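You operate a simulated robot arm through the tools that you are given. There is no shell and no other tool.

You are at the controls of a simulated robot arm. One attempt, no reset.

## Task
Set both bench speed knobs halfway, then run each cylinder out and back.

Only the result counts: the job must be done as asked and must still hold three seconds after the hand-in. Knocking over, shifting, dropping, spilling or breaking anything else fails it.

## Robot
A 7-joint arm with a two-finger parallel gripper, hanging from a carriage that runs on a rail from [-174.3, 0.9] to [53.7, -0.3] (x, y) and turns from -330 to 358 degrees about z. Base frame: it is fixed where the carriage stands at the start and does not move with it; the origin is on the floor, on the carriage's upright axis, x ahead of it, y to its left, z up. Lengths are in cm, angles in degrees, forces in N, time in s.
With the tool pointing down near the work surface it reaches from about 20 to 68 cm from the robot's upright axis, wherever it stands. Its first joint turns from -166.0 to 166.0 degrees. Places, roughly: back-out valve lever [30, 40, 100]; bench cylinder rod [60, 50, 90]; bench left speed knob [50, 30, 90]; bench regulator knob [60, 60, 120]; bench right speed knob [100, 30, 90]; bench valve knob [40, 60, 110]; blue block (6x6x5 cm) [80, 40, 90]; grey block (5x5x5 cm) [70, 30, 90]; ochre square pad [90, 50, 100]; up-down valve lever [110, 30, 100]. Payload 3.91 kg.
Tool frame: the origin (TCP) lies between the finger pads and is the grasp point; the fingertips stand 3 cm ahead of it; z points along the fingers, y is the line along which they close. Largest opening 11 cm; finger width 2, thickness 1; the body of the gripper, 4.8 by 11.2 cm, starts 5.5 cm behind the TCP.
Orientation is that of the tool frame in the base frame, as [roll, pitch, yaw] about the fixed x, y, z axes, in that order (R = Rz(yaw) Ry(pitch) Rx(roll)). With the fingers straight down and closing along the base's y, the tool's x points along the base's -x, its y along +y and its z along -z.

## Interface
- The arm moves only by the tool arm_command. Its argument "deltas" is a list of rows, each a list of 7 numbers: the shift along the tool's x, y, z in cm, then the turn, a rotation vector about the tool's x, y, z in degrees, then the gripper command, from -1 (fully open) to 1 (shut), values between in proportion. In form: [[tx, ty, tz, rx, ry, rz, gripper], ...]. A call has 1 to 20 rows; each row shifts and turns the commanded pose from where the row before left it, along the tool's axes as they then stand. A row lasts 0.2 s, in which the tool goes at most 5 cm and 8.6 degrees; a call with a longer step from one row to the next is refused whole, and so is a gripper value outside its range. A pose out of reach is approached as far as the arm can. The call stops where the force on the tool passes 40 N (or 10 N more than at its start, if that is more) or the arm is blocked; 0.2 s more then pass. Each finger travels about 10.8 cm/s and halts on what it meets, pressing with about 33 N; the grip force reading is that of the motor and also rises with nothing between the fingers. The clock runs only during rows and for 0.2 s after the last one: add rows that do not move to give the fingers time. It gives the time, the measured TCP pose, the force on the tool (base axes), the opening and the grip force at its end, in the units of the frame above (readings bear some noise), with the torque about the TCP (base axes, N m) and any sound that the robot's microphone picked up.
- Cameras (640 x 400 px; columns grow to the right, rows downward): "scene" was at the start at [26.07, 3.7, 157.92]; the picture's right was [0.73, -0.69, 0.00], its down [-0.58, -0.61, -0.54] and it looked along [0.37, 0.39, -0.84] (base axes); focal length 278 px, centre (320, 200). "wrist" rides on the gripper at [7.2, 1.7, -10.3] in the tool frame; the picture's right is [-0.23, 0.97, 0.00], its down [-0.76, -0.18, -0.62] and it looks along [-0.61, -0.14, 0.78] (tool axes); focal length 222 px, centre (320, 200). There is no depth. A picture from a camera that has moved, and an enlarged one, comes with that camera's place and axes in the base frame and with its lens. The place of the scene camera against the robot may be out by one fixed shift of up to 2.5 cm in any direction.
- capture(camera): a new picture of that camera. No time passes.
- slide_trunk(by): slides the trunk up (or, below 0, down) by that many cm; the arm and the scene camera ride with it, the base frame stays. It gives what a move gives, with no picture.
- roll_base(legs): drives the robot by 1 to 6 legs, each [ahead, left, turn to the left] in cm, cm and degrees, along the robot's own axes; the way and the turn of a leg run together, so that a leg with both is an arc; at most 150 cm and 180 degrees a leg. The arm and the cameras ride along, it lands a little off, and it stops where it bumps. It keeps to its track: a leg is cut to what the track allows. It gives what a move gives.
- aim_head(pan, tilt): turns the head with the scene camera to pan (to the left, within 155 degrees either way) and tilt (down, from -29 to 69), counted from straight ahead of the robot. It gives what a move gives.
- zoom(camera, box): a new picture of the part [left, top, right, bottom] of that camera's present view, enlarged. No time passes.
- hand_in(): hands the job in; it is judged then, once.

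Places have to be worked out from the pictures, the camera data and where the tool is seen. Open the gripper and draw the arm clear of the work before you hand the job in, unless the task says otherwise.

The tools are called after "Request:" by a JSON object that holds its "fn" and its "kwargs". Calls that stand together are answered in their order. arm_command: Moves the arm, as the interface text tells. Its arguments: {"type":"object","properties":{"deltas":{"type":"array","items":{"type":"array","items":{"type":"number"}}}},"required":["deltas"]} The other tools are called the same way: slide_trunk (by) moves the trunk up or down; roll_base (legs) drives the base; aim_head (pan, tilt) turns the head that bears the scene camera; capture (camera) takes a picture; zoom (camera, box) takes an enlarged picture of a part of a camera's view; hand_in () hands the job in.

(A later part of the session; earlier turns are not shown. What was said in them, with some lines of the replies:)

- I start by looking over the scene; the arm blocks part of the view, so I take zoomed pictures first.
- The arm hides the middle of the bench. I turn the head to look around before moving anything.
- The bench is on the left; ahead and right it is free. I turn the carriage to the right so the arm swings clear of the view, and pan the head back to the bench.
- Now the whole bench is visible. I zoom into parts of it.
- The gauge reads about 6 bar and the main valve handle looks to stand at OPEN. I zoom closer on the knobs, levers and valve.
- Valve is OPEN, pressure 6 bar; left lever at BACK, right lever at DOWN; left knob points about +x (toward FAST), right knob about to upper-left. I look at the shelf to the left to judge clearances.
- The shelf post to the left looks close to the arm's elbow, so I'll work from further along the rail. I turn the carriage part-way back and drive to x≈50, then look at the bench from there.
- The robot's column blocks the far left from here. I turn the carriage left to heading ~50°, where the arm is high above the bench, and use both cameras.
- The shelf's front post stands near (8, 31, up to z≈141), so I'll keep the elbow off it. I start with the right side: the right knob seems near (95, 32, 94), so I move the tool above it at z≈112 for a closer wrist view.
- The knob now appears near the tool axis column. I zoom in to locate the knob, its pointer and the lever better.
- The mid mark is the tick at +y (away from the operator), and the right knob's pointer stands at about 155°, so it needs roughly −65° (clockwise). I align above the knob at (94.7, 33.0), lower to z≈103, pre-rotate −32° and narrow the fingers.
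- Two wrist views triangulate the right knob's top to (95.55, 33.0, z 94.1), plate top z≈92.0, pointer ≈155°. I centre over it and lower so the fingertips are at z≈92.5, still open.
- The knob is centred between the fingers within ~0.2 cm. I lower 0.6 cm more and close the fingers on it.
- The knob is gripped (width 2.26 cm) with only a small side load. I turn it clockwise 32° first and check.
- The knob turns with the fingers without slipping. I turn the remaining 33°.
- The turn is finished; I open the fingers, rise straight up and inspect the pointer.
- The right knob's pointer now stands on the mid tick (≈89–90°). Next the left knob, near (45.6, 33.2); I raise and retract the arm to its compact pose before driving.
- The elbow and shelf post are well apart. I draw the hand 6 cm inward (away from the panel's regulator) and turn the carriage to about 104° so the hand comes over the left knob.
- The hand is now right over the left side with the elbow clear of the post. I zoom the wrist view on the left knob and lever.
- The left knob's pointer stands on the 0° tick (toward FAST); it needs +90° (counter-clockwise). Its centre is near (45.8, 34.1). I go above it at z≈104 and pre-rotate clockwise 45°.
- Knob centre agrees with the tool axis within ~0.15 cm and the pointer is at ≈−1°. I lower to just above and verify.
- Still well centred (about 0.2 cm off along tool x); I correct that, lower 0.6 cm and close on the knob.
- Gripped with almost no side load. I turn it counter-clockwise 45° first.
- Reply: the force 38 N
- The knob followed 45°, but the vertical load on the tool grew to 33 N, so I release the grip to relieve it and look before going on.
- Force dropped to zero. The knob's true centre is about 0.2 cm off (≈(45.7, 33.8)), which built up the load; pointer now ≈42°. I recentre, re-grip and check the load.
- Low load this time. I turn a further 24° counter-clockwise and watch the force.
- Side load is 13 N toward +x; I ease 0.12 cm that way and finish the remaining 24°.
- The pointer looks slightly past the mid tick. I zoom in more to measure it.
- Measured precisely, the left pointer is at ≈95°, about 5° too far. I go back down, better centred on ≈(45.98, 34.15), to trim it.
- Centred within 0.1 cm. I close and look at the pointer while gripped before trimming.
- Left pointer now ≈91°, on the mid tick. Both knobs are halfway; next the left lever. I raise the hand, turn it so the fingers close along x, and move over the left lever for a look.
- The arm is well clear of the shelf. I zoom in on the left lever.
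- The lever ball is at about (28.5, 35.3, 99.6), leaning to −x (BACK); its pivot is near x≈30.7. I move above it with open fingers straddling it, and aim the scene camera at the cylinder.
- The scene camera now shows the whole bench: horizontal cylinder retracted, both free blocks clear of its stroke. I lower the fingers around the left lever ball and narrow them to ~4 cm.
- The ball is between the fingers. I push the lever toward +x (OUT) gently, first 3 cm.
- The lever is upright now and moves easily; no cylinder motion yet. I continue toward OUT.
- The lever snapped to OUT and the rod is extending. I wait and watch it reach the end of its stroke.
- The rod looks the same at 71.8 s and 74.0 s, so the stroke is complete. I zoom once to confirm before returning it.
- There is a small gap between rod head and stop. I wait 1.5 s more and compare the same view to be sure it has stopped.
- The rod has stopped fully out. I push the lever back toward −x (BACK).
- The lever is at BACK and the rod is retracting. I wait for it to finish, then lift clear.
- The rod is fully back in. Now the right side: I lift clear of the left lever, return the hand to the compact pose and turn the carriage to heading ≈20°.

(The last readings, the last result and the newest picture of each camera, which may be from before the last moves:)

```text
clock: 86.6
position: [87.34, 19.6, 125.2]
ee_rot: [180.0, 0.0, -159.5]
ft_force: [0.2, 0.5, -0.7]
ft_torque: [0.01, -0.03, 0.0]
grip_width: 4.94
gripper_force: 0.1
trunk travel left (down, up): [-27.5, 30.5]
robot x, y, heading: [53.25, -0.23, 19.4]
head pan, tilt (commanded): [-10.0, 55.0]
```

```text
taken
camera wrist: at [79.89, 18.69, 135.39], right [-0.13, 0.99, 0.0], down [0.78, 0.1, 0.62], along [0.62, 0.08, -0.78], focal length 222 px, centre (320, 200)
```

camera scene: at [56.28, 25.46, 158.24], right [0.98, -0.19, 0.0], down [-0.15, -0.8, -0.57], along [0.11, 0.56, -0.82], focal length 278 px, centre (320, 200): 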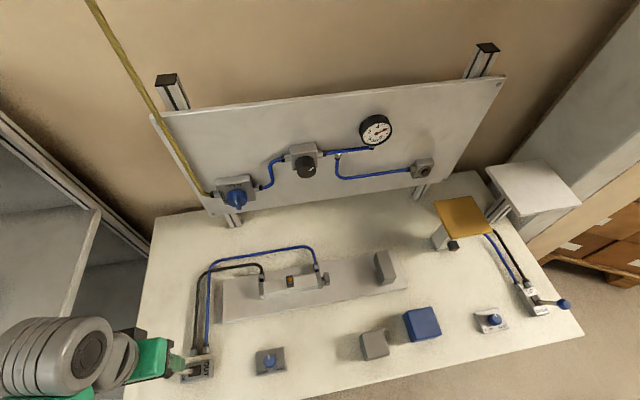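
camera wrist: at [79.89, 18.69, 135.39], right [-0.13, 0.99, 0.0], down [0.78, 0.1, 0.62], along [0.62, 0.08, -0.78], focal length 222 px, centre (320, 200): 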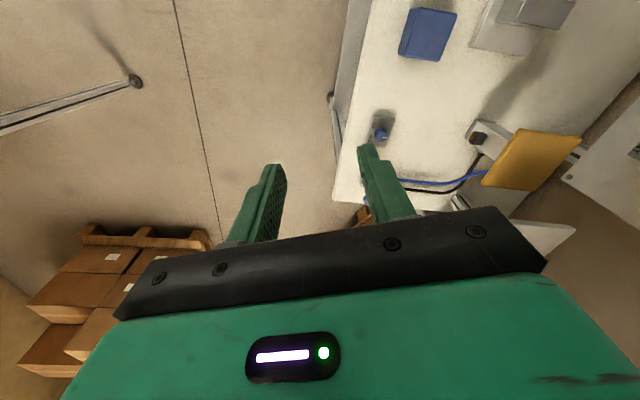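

I turn the hand so the fingers close along y and move it to above the right lever, near (104, 33, 116).

Request:
{"fn": "arm_command", "kwargs": {"deltas": [[0, 0, 0, 0, 0, 6.8, -0.1], [0, 0, 0, 0, 0, 6.8, -0.1], [0, 0, 0, 0, 0, 6.8, -0.1], [-2.1, 1.62, 0.6, 0, 0, 0, -0.1], [-2.1, 1.62, 1.2, 0, 0, 0, -0.1], [-2.1, 1.62, 1.2, 0, 0, 0, -0.1], [-2.1, 1.62, 1.2, 0, 0, 0, -0.1], [-2.1, 1.62, 1.2, 0, 0, 0, -0.1], [-2.1, 1.62, 1.2, 0, 0, 0, -0.1], [-2.1, 1.62, 1.2, 0, 0, 0, -0.1], [-2.1, 1.62, 1.2, 0, 0, 0, -0.1], [0, 0, 0, 0, 0, 0, -0.1]]}}

Request:
{"fn": "capture", "kwargs": {"camera": "wrist"}}

Request:
{"fn": "zoom", "kwargs": {"camera": "wrist", "box": [260, 90, 420, 190]}}

Request:
{"fn": "aim_head", "kwargs": {"pan": 60, "tilt": 50}}

Request:
{"fn": "capture", "kwargs": {"camera": "scene"}}

```text
clock: 89.2
position: [104.01, 32.68, 116.06]
ee_rot: [-180.0, 0.0, -179.9]
ft_force: [-0.7, 0.0, -0.3]
ft_torque: [0.02, -0.02, -0.01]
grip_width: 6.1
gripper_force: 0.1
trunk travel left (down, up): [-27.5, 30.5]
robot x, y, heading: [53.2, -0.35, 19.4]
head pan, tilt (commanded): [-10.0, 55.0]
```

```text
taken
camera wrist: at [96.73, 34.37, 126.36], right [0.23, 0.97, 0.0], down [0.76, -0.18, 0.62], along [0.61, -0.14, -0.78], focal length 222 px, centre (320, 200)
```

wrist: 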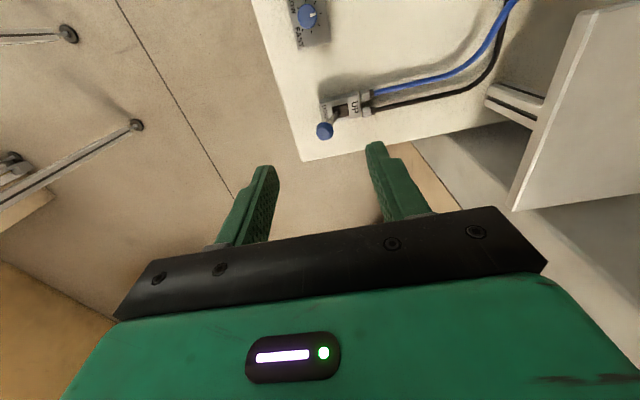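

```text
4.00 times, centred on (340, 140) of wrist
camera zoom: at [96.73, 34.37, 126.36], right [0.23, 0.97, 0.0], down [0.76, -0.18, 0.62], along [0.61, -0.14, -0.78], focal length 888 px, centre (240, 440)
```

zoom: 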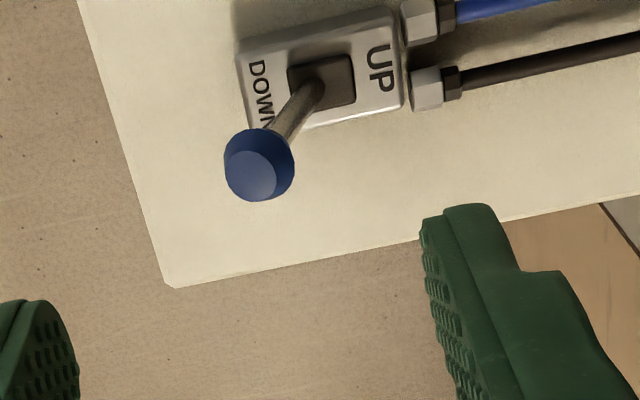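

```text
clock: 90.6
position: [103.93, 32.65, 116.06]
ee_rot: [-180.0, 0.0, -179.9]
ft_force: [-0.1, 0.6, 0.2]
ft_torque: [0.0, -0.01, -0.02]
grip_width: 6.04
gripper_force: 0.0
trunk travel left (down, up): [-27.5, 30.5]
robot x, y, heading: [53.27, -0.18, 19.3]
head pan, tilt (commanded): [60.0, 50.0]
```

```text
taken
camera scene: at [74.94, 12.61, 158.89], right [0.98, -0.18, 0.0], down [-0.14, -0.75, -0.64], along [0.12, 0.63, -0.77], focal length 278 px, centre (320, 200)
```

scene: 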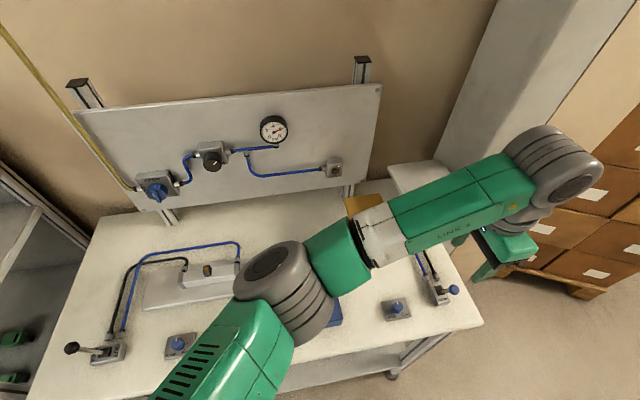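

The right lever ball is at ≈(107.2, 32.5, 99.4), leaning to −y (DOWN), pivot y≈34.9. The arm passes well in front of the ochre pad. I move above the ball and check.

Request:
{"fn": "arm_command", "kwargs": {"deltas": [[-1.1, -0.05, 2.5, 0, 0, 0, -0.1], [-1.1, -0.05, 2.5, 0, 0, 0, -0.1], [-1.05, -0.05, 2.5, 0, 0, 0, -0.1], [0, 0, 2.5, 0, 0, 0, -0.1], [0, 0, 1.0, 0, 0, 0, -0.1], [0, 0, 0, 0, 0, 0, -0.1]]}}

Request:
{"fn": "capture", "kwargs": {"camera": "wrist"}}

Request:
{"fn": "aim_head", "kwargs": {"pan": 85, "tilt": 45}}

Request:
{"fn": "capture", "kwargs": {"camera": "scene"}}

```text
clock: 92.0
position: [107.37, 32.61, 105.06]
ee_rot: [179.9, 0.0, -179.8]
ft_force: [0.4, 0.0, -0.3]
ft_torque: [0.0, 0.0, 0.01]
grip_width: 6.05
gripper_force: 0.1
trunk travel left (down, up): [-27.5, 30.5]
robot x, y, heading: [53.51, -0.37, 19.5]
head pan, tilt (commanded): [60.0, 50.0]
```

```text
taken
camera wrist: at [100.07, 34.3, 115.36], right [0.23, 0.97, 0.0], down [0.76, -0.18, 0.62], along [0.61, -0.14, -0.78], focal length 222 px, centre (320, 200)
```

wrist: 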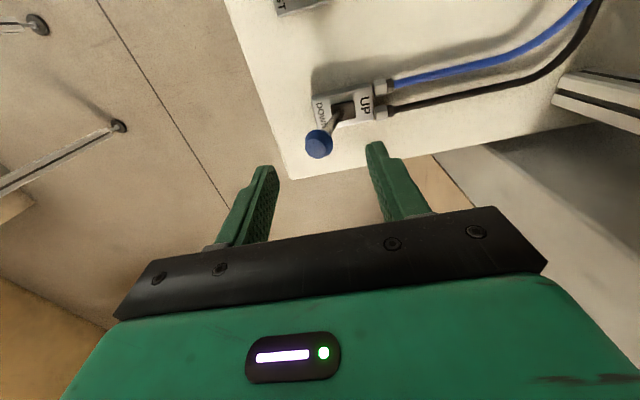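

```text
clock: 92.9
position: [107.4, 32.56, 105.07]
ee_rot: [-180.0, 0.0, -179.9]
ft_force: [0.1, 0.3, -0.8]
ft_torque: [0.0, 0.03, 0.0]
grip_width: 6.02
gripper_force: 0.0
trunk travel left (down, up): [-27.5, 30.5]
robot x, y, heading: [53.33, -0.57, 19.6]
head pan, tilt (commanded): [85.0, 45.0]
```

```text
taken
camera scene: at [71.51, 12.92, 159.58], right [0.97, 0.25, 0.0], down [0.18, -0.68, -0.71], along [-0.18, 0.68, -0.71], focal length 278 px, centre (320, 200)
```

scene: 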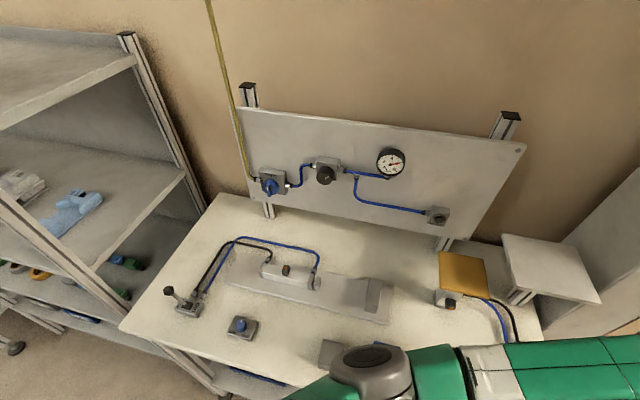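

The ochre pad is now in clear view and the ball is on the tool axis. I lower the fingers around it and narrow them.

Request:
{"fn": "arm_command", "kwargs": {"deltas": [[0, 0, 1.5, 0, 0, 0, -0.1], [0, 0, 1.5, 0, 0, 0, -0.1], [0, 0, 1.0, 0, 0, 0, -0.1], [0, 0, 0.5, 0, 0, 0, 0.1], [0, 0, 0, 0, 0, 0, 0.27], [0, 0, 0, 0, 0, 0, 0.27]]}}

Request:
{"fn": "zoom", "kwargs": {"camera": "wrist", "box": [240, 80, 400, 180]}}

Request:
{"fn": "zoom", "kwargs": {"camera": "scene", "box": [400, 200, 620, 350]}}

```text
clock: 94.3
position: [107.19, 32.42, 100.56]
ee_rot: [-180.0, 0.0, -179.9]
ft_force: [-0.3, 0.6, -0.9]
ft_torque: [0.0, -0.01, -0.03]
grip_width: 4.0
gripper_force: 0.1
trunk travel left (down, up): [-27.5, 30.5]
robot x, y, heading: [53.69, -0.42, 19.9]
head pan, tilt (commanded): [85.0, 45.0]
```

```text
4.00 times, centred on (320, 130) of wrist
camera zoom: at [99.94, 34.19, 110.94], right [0.23, 0.97, 0.0], down [0.76, -0.18, 0.62], along [0.61, -0.14, -0.78], focal length 888 px, centre (320, 480)
```

zoom: 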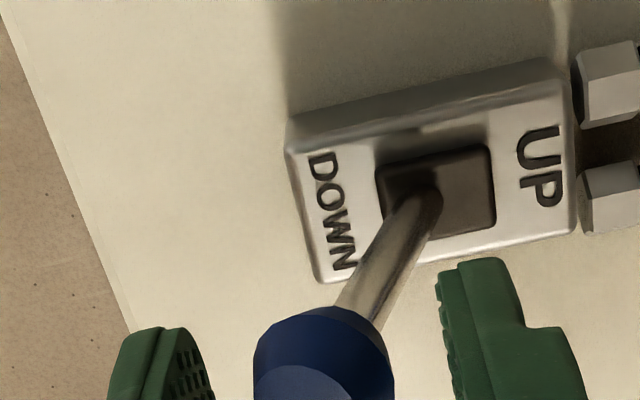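

```text
2.67 times, centred on (510, 275) of scene
camera zoom: at [71.5, 12.92, 159.58], right [0.97, 0.25, 0.0], down [0.18, -0.68, -0.71], along [-0.18, 0.68, -0.71], focal length 741 px, centre (-187, 0)
```

zoom: 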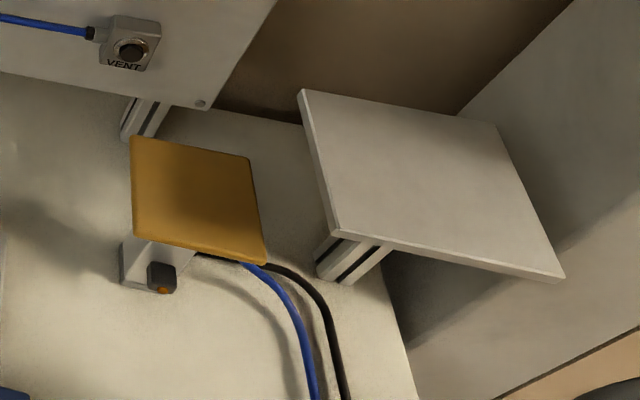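

The ball is between the fingers and nothing is over the pad. I push the lever toward +y (UP).

Request:
{"fn": "arm_command", "kwargs": {"deltas": [[0, 0.5, 0, 0, 0, 0, 0.27], [0, 0.5, 0, 0, 0, 0, 0.27], [0, 0.5, 0, 0, 0, 0, 0.27], [0, 0.5, 0, 0, 0, 0, 0.27], [0, 0.5, 0, 0, 0, 0, 0.27], [0, 0.5, 0, 0, 0, 0, 0.27], [0, 0.5, 0, 0, 0, 0, 0.27], [0, 0.5, 0, 0, 0, 0, 0.27], [0, 0.5, 0, 0, 0, 0, 0.27], [0, 0.4, 0, 0, 0, 0, 0.27]]}}

Request:
{"fn": "zoom", "kwargs": {"camera": "wrist", "box": [240, 80, 400, 180]}}

Request:
{"fn": "zoom", "kwargs": {"camera": "scene", "box": [400, 200, 620, 350]}}

```text
clock: 96.5
position: [107.29, 37.29, 100.5]
ee_rot: [180.0, 0.0, -179.8]
ft_force: [0.2, 0.6, 0.0]
ft_torque: [-0.03, 0.0, 0.01]
grip_width: 4.02
gripper_force: 0.2
trunk travel left (down, up): [-27.5, 30.5]
robot x, y, heading: [53.45, -0.5, 19.8]
head pan, tilt (commanded): [85.0, 45.0]
```

```text
4.00 times, centred on (320, 130) of wrist
camera zoom: at [100.09, 39.02, 110.93], right [0.23, 0.97, 0.0], down [0.76, -0.18, 0.62], along [0.61, -0.14, -0.78], focal length 888 px, centre (320, 480)
```

zoom: 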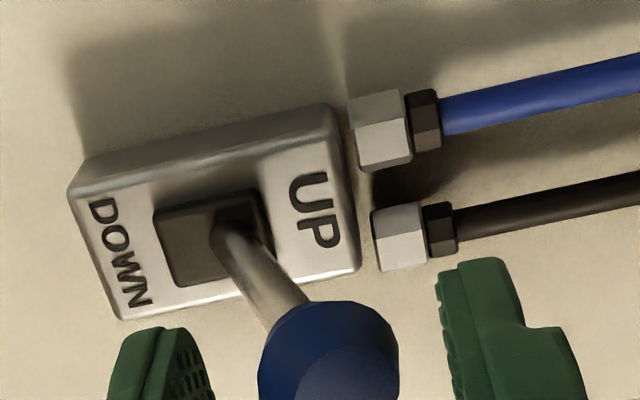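

```text
2.67 times, centred on (510, 275) of scene
camera zoom: at [71.5, 12.92, 159.58], right [0.97, 0.25, 0.0], down [0.18, -0.68, -0.71], along [-0.18, 0.68, -0.71], focal length 741 px, centre (-187, 0)
```

zoom: 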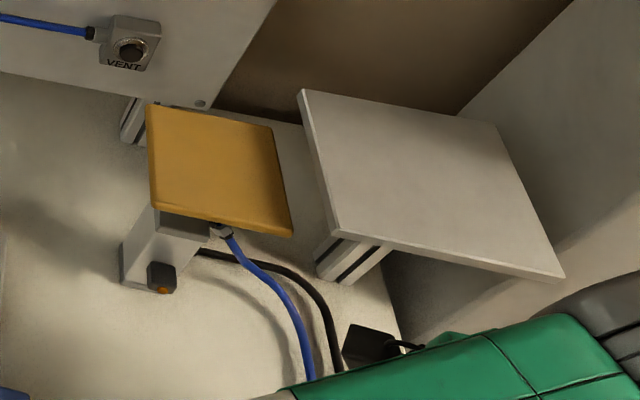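

The lever snapped to UP and the pad is rising. I wait for the full stroke.

Request:
{"fn": "arm_command", "kwargs": {"deltas": [[0, 0, 0, 0, 0, 0, 0.27], [0, 0, 0, 0, 0, 0, 0.27], [0, 0, 0, 0, 0, 0, 0.27], [0, 0, 0, 0, 0, 0, 0.27], [0, 0, 0, 0, 0, 0, 0.27], [0, 0, 0, 0, 0, 0, 0.27], [0, 0, 0, 0, 0, 0, 0.27], [0, 0, 0, 0, 0, 0, 0.27], [0, 0, 0, 0, 0, 0, 0.27], [0, 0, 0, 0, 0, 0, 0.27], [0, 0, 0, 0, 0, 0, 0.27], [0, 0, 0, 0, 0, 0, 0.27]]}}

Request:
{"fn": "zoom", "kwargs": {"camera": "scene", "box": [400, 200, 620, 350]}}

Request:
{"fn": "arm_command", "kwargs": {"deltas": [[0, 0, 0, 0, 0, 0, 0.27], [0, 0, 0, 0, 0, 0, 0.27], [0, 0, 0, 0, 0, 0, 0.27], [0, 0, 0, 0, 0, 0, 0.27], [0, 0, 0, 0, 0, 0, 0.27], [0, 0, 0, 0, 0, 0, 0.27], [0, 0, 0, 0, 0, 0, 0.27], [0, 0, 0, 0, 0, 0, 0.27]]}}

Request:
{"fn": "zoom", "kwargs": {"camera": "scene", "box": [400, 200, 620, 350]}}

```text
clock: 99.1
position: [107.38, 37.38, 100.56]
ee_rot: [180.0, -0.1, -179.8]
ft_force: [-0.7, 0.5, -0.5]
ft_torque: [-0.01, 0.02, 0.01]
grip_width: 4.03
gripper_force: 0.0
trunk travel left (down, up): [-27.5, 30.5]
robot x, y, heading: [53.34, -0.15, 19.5]
head pan, tilt (commanded): [85.0, 45.0]
```

```text
2.67 times, centred on (510, 275) of scene
camera zoom: at [71.5, 12.92, 159.58], right [0.97, 0.25, 0.0], down [0.18, -0.68, -0.71], along [-0.18, 0.68, -0.71], focal length 741 px, centre (-187, 0)
```

zoom: 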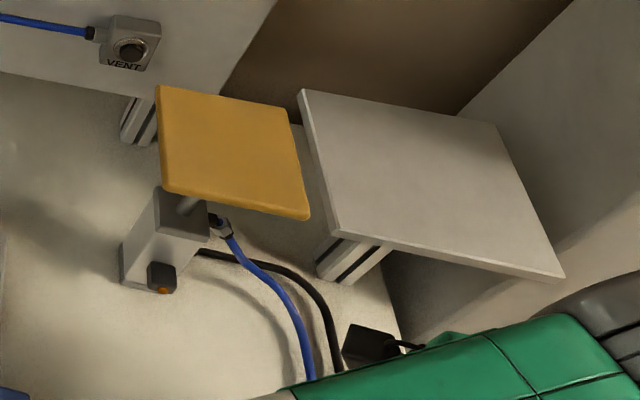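

```text
clock: 100.9
position: [107.35, 37.32, 100.57]
ee_rot: [-180.0, 0.0, -179.9]
ft_force: [-1.2, -0.4, -0.3]
ft_torque: [0.02, -0.01, 0.02]
grip_width: 3.99
gripper_force: 0.1
trunk travel left (down, up): [-27.5, 30.5]
robot x, y, heading: [53.27, -0.14, 19.8]
head pan, tilt (commanded): [85.0, 45.0]
```

```text
2.67 times, centred on (510, 275) of scene
camera zoom: at [71.5, 12.92, 159.58], right [0.97, 0.25, 0.0], down [0.18, -0.68, -0.71], along [-0.18, 0.68, -0.71], focal length 741 px, centre (-187, 0)
```

zoom: 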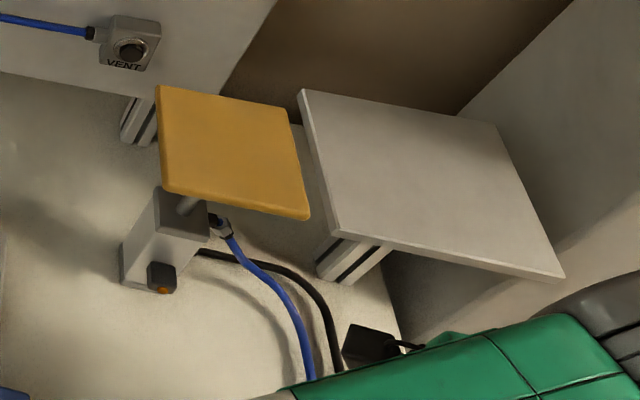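

The pad has stopped at the top (unchanged between 99.1 s and 100.9 s). I push the lever back toward −y (DOWN).

Request:
{"fn": "arm_command", "kwargs": {"deltas": [[0, -0.5, 0, 0, 0, 0, 0.27], [0, -0.5, 0, 0, 0, 0, 0.27], [0, -0.5, 0, 0, 0, 0, 0.27], [0, -0.5, 0, 0, 0, 0, 0.27], [0, -0.5, 0, 0, 0, 0, 0.27], [0, -0.5, 0, 0, 0, 0, 0.27], [0, -0.5, 0, 0, 0, 0, 0.27], [0, -0.5, 0, 0, 0, 0, 0.27], [0, -0.5, 0, 0, 0, 0, 0.27], [0, -0.5, 0, 0, 0, 0, 0.27]]}}

Request:
{"fn": "zoom", "kwargs": {"camera": "wrist", "box": [240, 80, 400, 180]}}

Request:
{"fn": "zoom", "kwargs": {"camera": "scene", "box": [400, 200, 620, 350]}}

```text
clock: 103.1
position: [107.24, 32.28, 100.66]
ee_rot: [-179.9, 0.1, -179.9]
ft_force: [0.9, 0.5, 0.7]
ft_torque: [0.01, -0.02, 0.0]
grip_width: 4.0
gripper_force: 0.1
trunk travel left (down, up): [-27.5, 30.5]
robot x, y, heading: [53.11, -0.48, 19.5]
head pan, tilt (commanded): [85.0, 45.0]
```

```text
4.00 times, centred on (320, 130) of wrist
camera zoom: at [100.01, 34.03, 110.96], right [0.23, 0.97, 0.0], down [0.76, -0.18, 0.62], along [0.61, -0.14, -0.78], focal length 888 px, centre (320, 480)
```

zoom: 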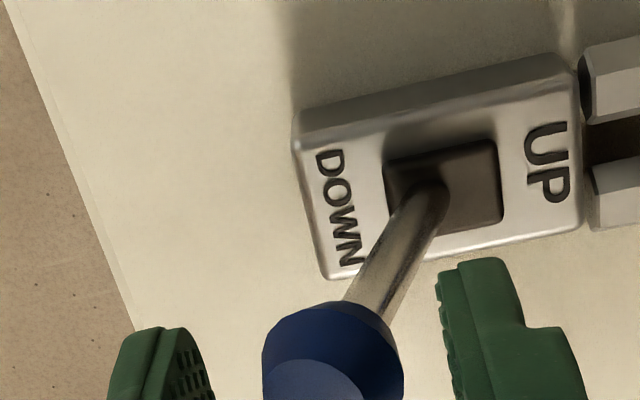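

```text
2.67 times, centred on (510, 275) of scene
camera zoom: at [71.5, 12.92, 159.58], right [0.97, 0.25, 0.0], down [0.18, -0.68, -0.71], along [-0.18, 0.68, -0.71], focal length 741 px, centre (-187, 0)
```

zoom: 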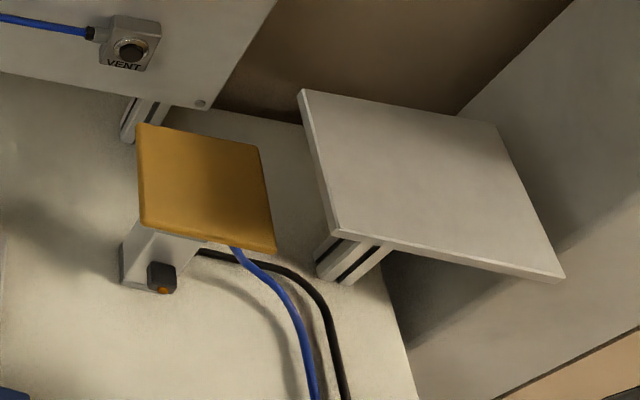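

The lever is at DOWN and the pad is descending. I wait for it to finish and then lift away.

Request:
{"fn": "arm_command", "kwargs": {"deltas": [[0, 0, 0, 0, 0, 0, 0.27], [0, 0, 0, 0, 0, 0, 0.27], [0, 0, 0, 0, 0, 0, 0.27], [0, 0, 0, 0, 0, 0, 0.27], [0, 0, 0, 0, 0, 0, 0.27], [0, 0, 0, 0, 0, 0, 0.27], [0, 0, 0, 0, 0, 0, 0.27], [0, 0, 0, 0, 0, 0, 0.27], [0, 0, 0, 0, 0, 0, 0.27], [0, 0, 0, 0, 0, 0, 0.27], [0, 0, 0, 0, 0, 0, 0.27], [0, 0, 0, 0, 0, 0, 0.27]]}}

Request:
{"fn": "zoom", "kwargs": {"camera": "scene", "box": [400, 200, 620, 350]}}

Request:
{"fn": "arm_command", "kwargs": {"deltas": [[0, 0, -2, 0, 0, 0, 0.1], [0, 0, -3, 0, 0, 0, 0], [0, 0, -4, 0, 0, 0, -0.3], [0, 0, -4, 0, 0, 0, -0.6], [0, 0, -4, 0, 0, 0, -1], [2.1, -1.62, -1.2, 0, 0, 0, -1], [2.1, -1.62, -1.2, 0, 0, 0, -1], [2.1, -1.62, -1.2, 0, 0, 0, -1], [2.1, -1.62, -1.2, 0, 0, 0, -1], [2.1, -1.62, -1.2, 0, 0, 0, -1], [2.1, -1.62, -1.2, 0, 0, 0, -1], [2.1, -1.62, -1.2, 0, 0, 0, -1], [2.1, -1.62, -1.2, 0, 0, 0, -1], [0, 0, 0, 0, 0, 0, -1]]}}

Request:
{"fn": "capture", "kwargs": {"camera": "scene"}}

```text
clock: 105.7
position: [107.31, 32.36, 100.66]
ee_rot: [-179.9, 0.0, -179.9]
ft_force: [0.2, 0.6, -0.7]
ft_torque: [0.03, 0.03, 0.01]
grip_width: 4.01
gripper_force: 0.1
trunk travel left (down, up): [-27.5, 30.5]
robot x, y, heading: [53.66, -0.46, 19.7]
head pan, tilt (commanded): [85.0, 45.0]
```

```text
2.67 times, centred on (510, 275) of scene
camera zoom: at [71.5, 12.92, 159.58], right [0.97, 0.25, 0.0], down [0.18, -0.68, -0.71], along [-0.18, 0.68, -0.71], focal length 741 px, centre (-187, 0)
```

zoom: 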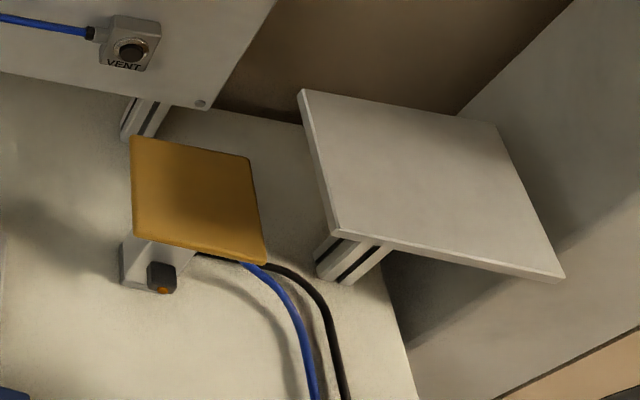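

```text
clock: 108.7
position: [90.31, 19.34, 126.87]
ee_rot: [-180.0, 0.0, -179.9]
ft_force: [0.3, 0.0, -0.8]
ft_torque: [-0.01, -0.05, -0.01]
grip_width: 10.98
gripper_force: 0.0
trunk travel left (down, up): [-27.5, 30.5]
robot x, y, heading: [53.23, -0.44, 19.1]
head pan, tilt (commanded): [85.0, 45.0]
```

```text
taken
camera scene: at [71.5, 12.91, 159.58], right [0.97, 0.25, 0.0], down [0.18, -0.68, -0.71], along [-0.18, 0.68, -0.71], focal length 278 px, centre (320, 200)
```

scene: 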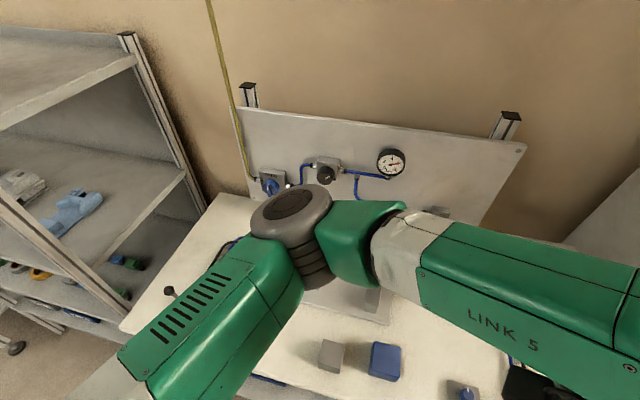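

The pad is fully down and the hand is clear with the gripper open. I turn the carriage away from the bench and drive back to check the whole final state.

Request:
{"fn": "roll_base", "kwargs": {"legs": [[0, 0, -60], [-40.6, -34.1, 0], [0, 0, -40]]}}

Request:
{"fn": "aim_head", "kwargs": {"pan": 130, "tilt": 45}}

Request:
{"fn": "capture", "kwargs": {"camera": "scene"}}

```text
clock: 116.3
position: [14.09, -39.66, 126.92]
ee_rot: [180.0, -0.1, 80.9]
ft_force: [-0.5, 0.0, -0.2]
ft_torque: [0.01, 0.02, 0.0]
grip_width: 10.98
gripper_force: 0.0
trunk travel left (down, up): [-27.5, 30.5]
robot x, y, heading: [0.67, -0.17, -79.8]
head pan, tilt (commanded): [85.0, 45.0]
```

```text
clock: 117.4
position: [14.07, -39.71, 126.91]
ee_rot: [179.9, -0.1, 80.9]
ft_force: [-0.2, 0.2, 0.2]
ft_torque: [0.03, 0.0, -0.02]
grip_width: 11.0
gripper_force: 0.0
trunk travel left (down, up): [-27.5, 30.5]
robot x, y, heading: [0.83, 0.0, -79.9]
head pan, tilt (commanded): [130.0, 45.0]
```

```text
taken
camera scene: at [10.81, -14.8, 159.58], right [0.77, -0.64, 0.0], down [-0.45, -0.54, -0.71], along [0.45, 0.54, -0.71], focal length 278 px, centre (320, 200)
```

scene: 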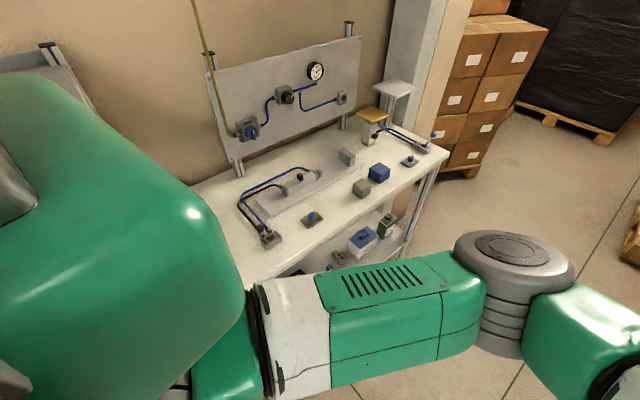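

I inspect the final state of both knobs, levers and the gauge in enlarged views.

Request:
{"fn": "zoom", "kwargs": {"camera": "scene", "box": [230, 150, 390, 250]}}

Request:
{"fn": "zoom", "kwargs": {"camera": "scene", "box": [296, 206, 328, 226]}}

Request:
{"fn": "zoom", "kwargs": {"camera": "scene", "box": [390, 130, 450, 168]}}

Request:
{"fn": "zoom", "kwargs": {"camera": "scene", "box": [220, 50, 360, 150]}}

```text
4.00 times, centred on (310, 200) of scene
camera zoom: at [10.81, -14.8, 159.58], right [0.77, -0.64, 0.0], down [-0.45, -0.54, -0.71], along [0.45, 0.54, -0.71], focal length 1112 px, centre (360, 200)
```

zoom: 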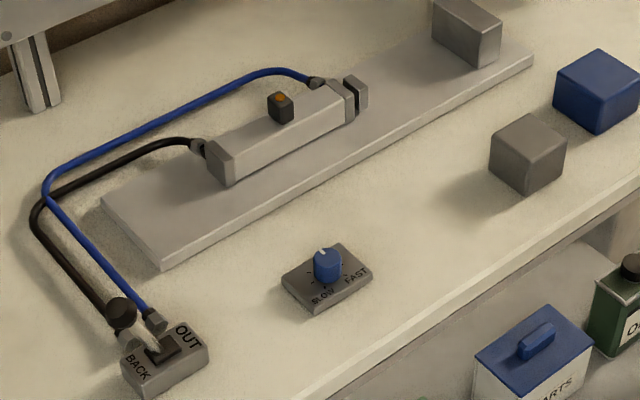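

```text
16.00 times, centred on (312, 216) of scene
camera zoom: at [10.81, -14.8, 159.58], right [0.77, -0.64, 0.0], down [-0.45, -0.54, -0.71], along [0.45, 0.54, -0.71], focal length 4446 px, centre (448, -56)
```

zoom: 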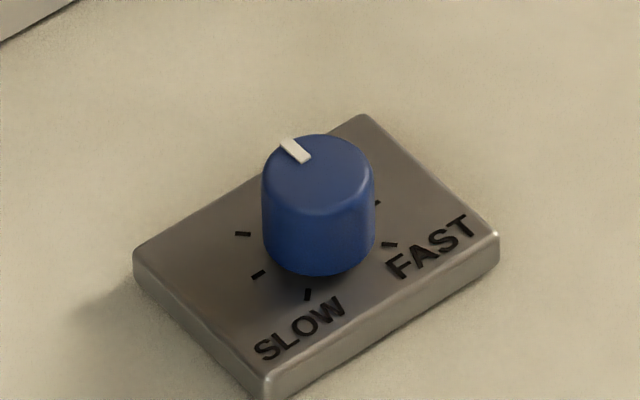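

```text
10.53 times, centred on (420, 149) of scene
camera zoom: at [10.81, -14.8, 159.58], right [0.77, -0.64, 0.0], down [-0.45, -0.54, -0.71], along [0.45, 0.54, -0.71], focal length 2925 px, centre (-733, 737)
```

zoom: 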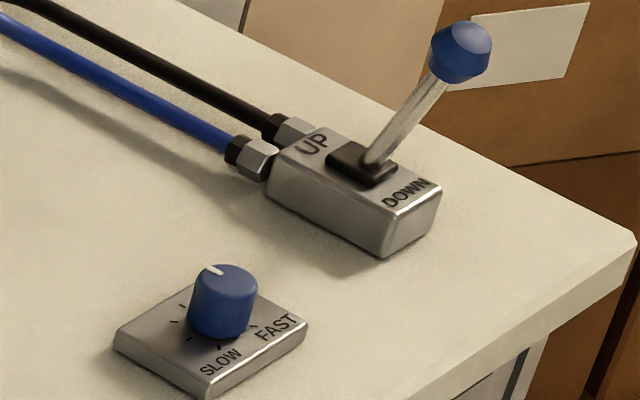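

```text
4.00 times, centred on (290, 100) of scene
camera zoom: at [10.81, -14.8, 159.58], right [0.77, -0.64, 0.0], down [-0.45, -0.54, -0.71], along [0.45, 0.54, -0.71], focal length 1112 px, centre (440, 600)
```

zoom: 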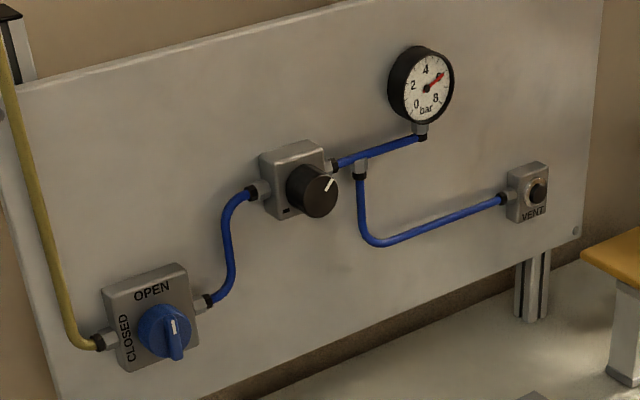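

Both pointers stand on the mid tick and both levers are back at BACK and DOWN. Both cylinders are retracted, nothing else has moved, and the arm is clear with the gripper open. I hand in.

Request:
{"fn": "hand_in", "kwargs": {}}

```text
The job is handed in.
```

Both speed knobs are set halfway, each cylinder has been run out and back once, and the job is handed in. I have no verdict from the judging yet.

- **Knobs:** the left pointer measures about 91° and the right about 88°, where 90° is the middle tick between SLOW and FAST. I overshot the left one by about 5° at first and then trimmed it. I set both knobs before touching either lever.
- **Horizontal cylinder:** I pushed the lever to OUT, waited until the rod had stopped, then pushed it to BACK. The rod came fully in. At full stroke its head stopped a little short of the block on the plate.
- **Vertical cylinder:** I pushed the lever to UP, waited until the ochre pad had stopped at the top, then pushed it to DOWN. The pad came fully down.
- **Rest of the bench:** in the last pictures the blocks look unmoved, the main valve is still at OPEN, and the gauge still reads about 6 bar. The gripper is open and the arm is away from the bench.
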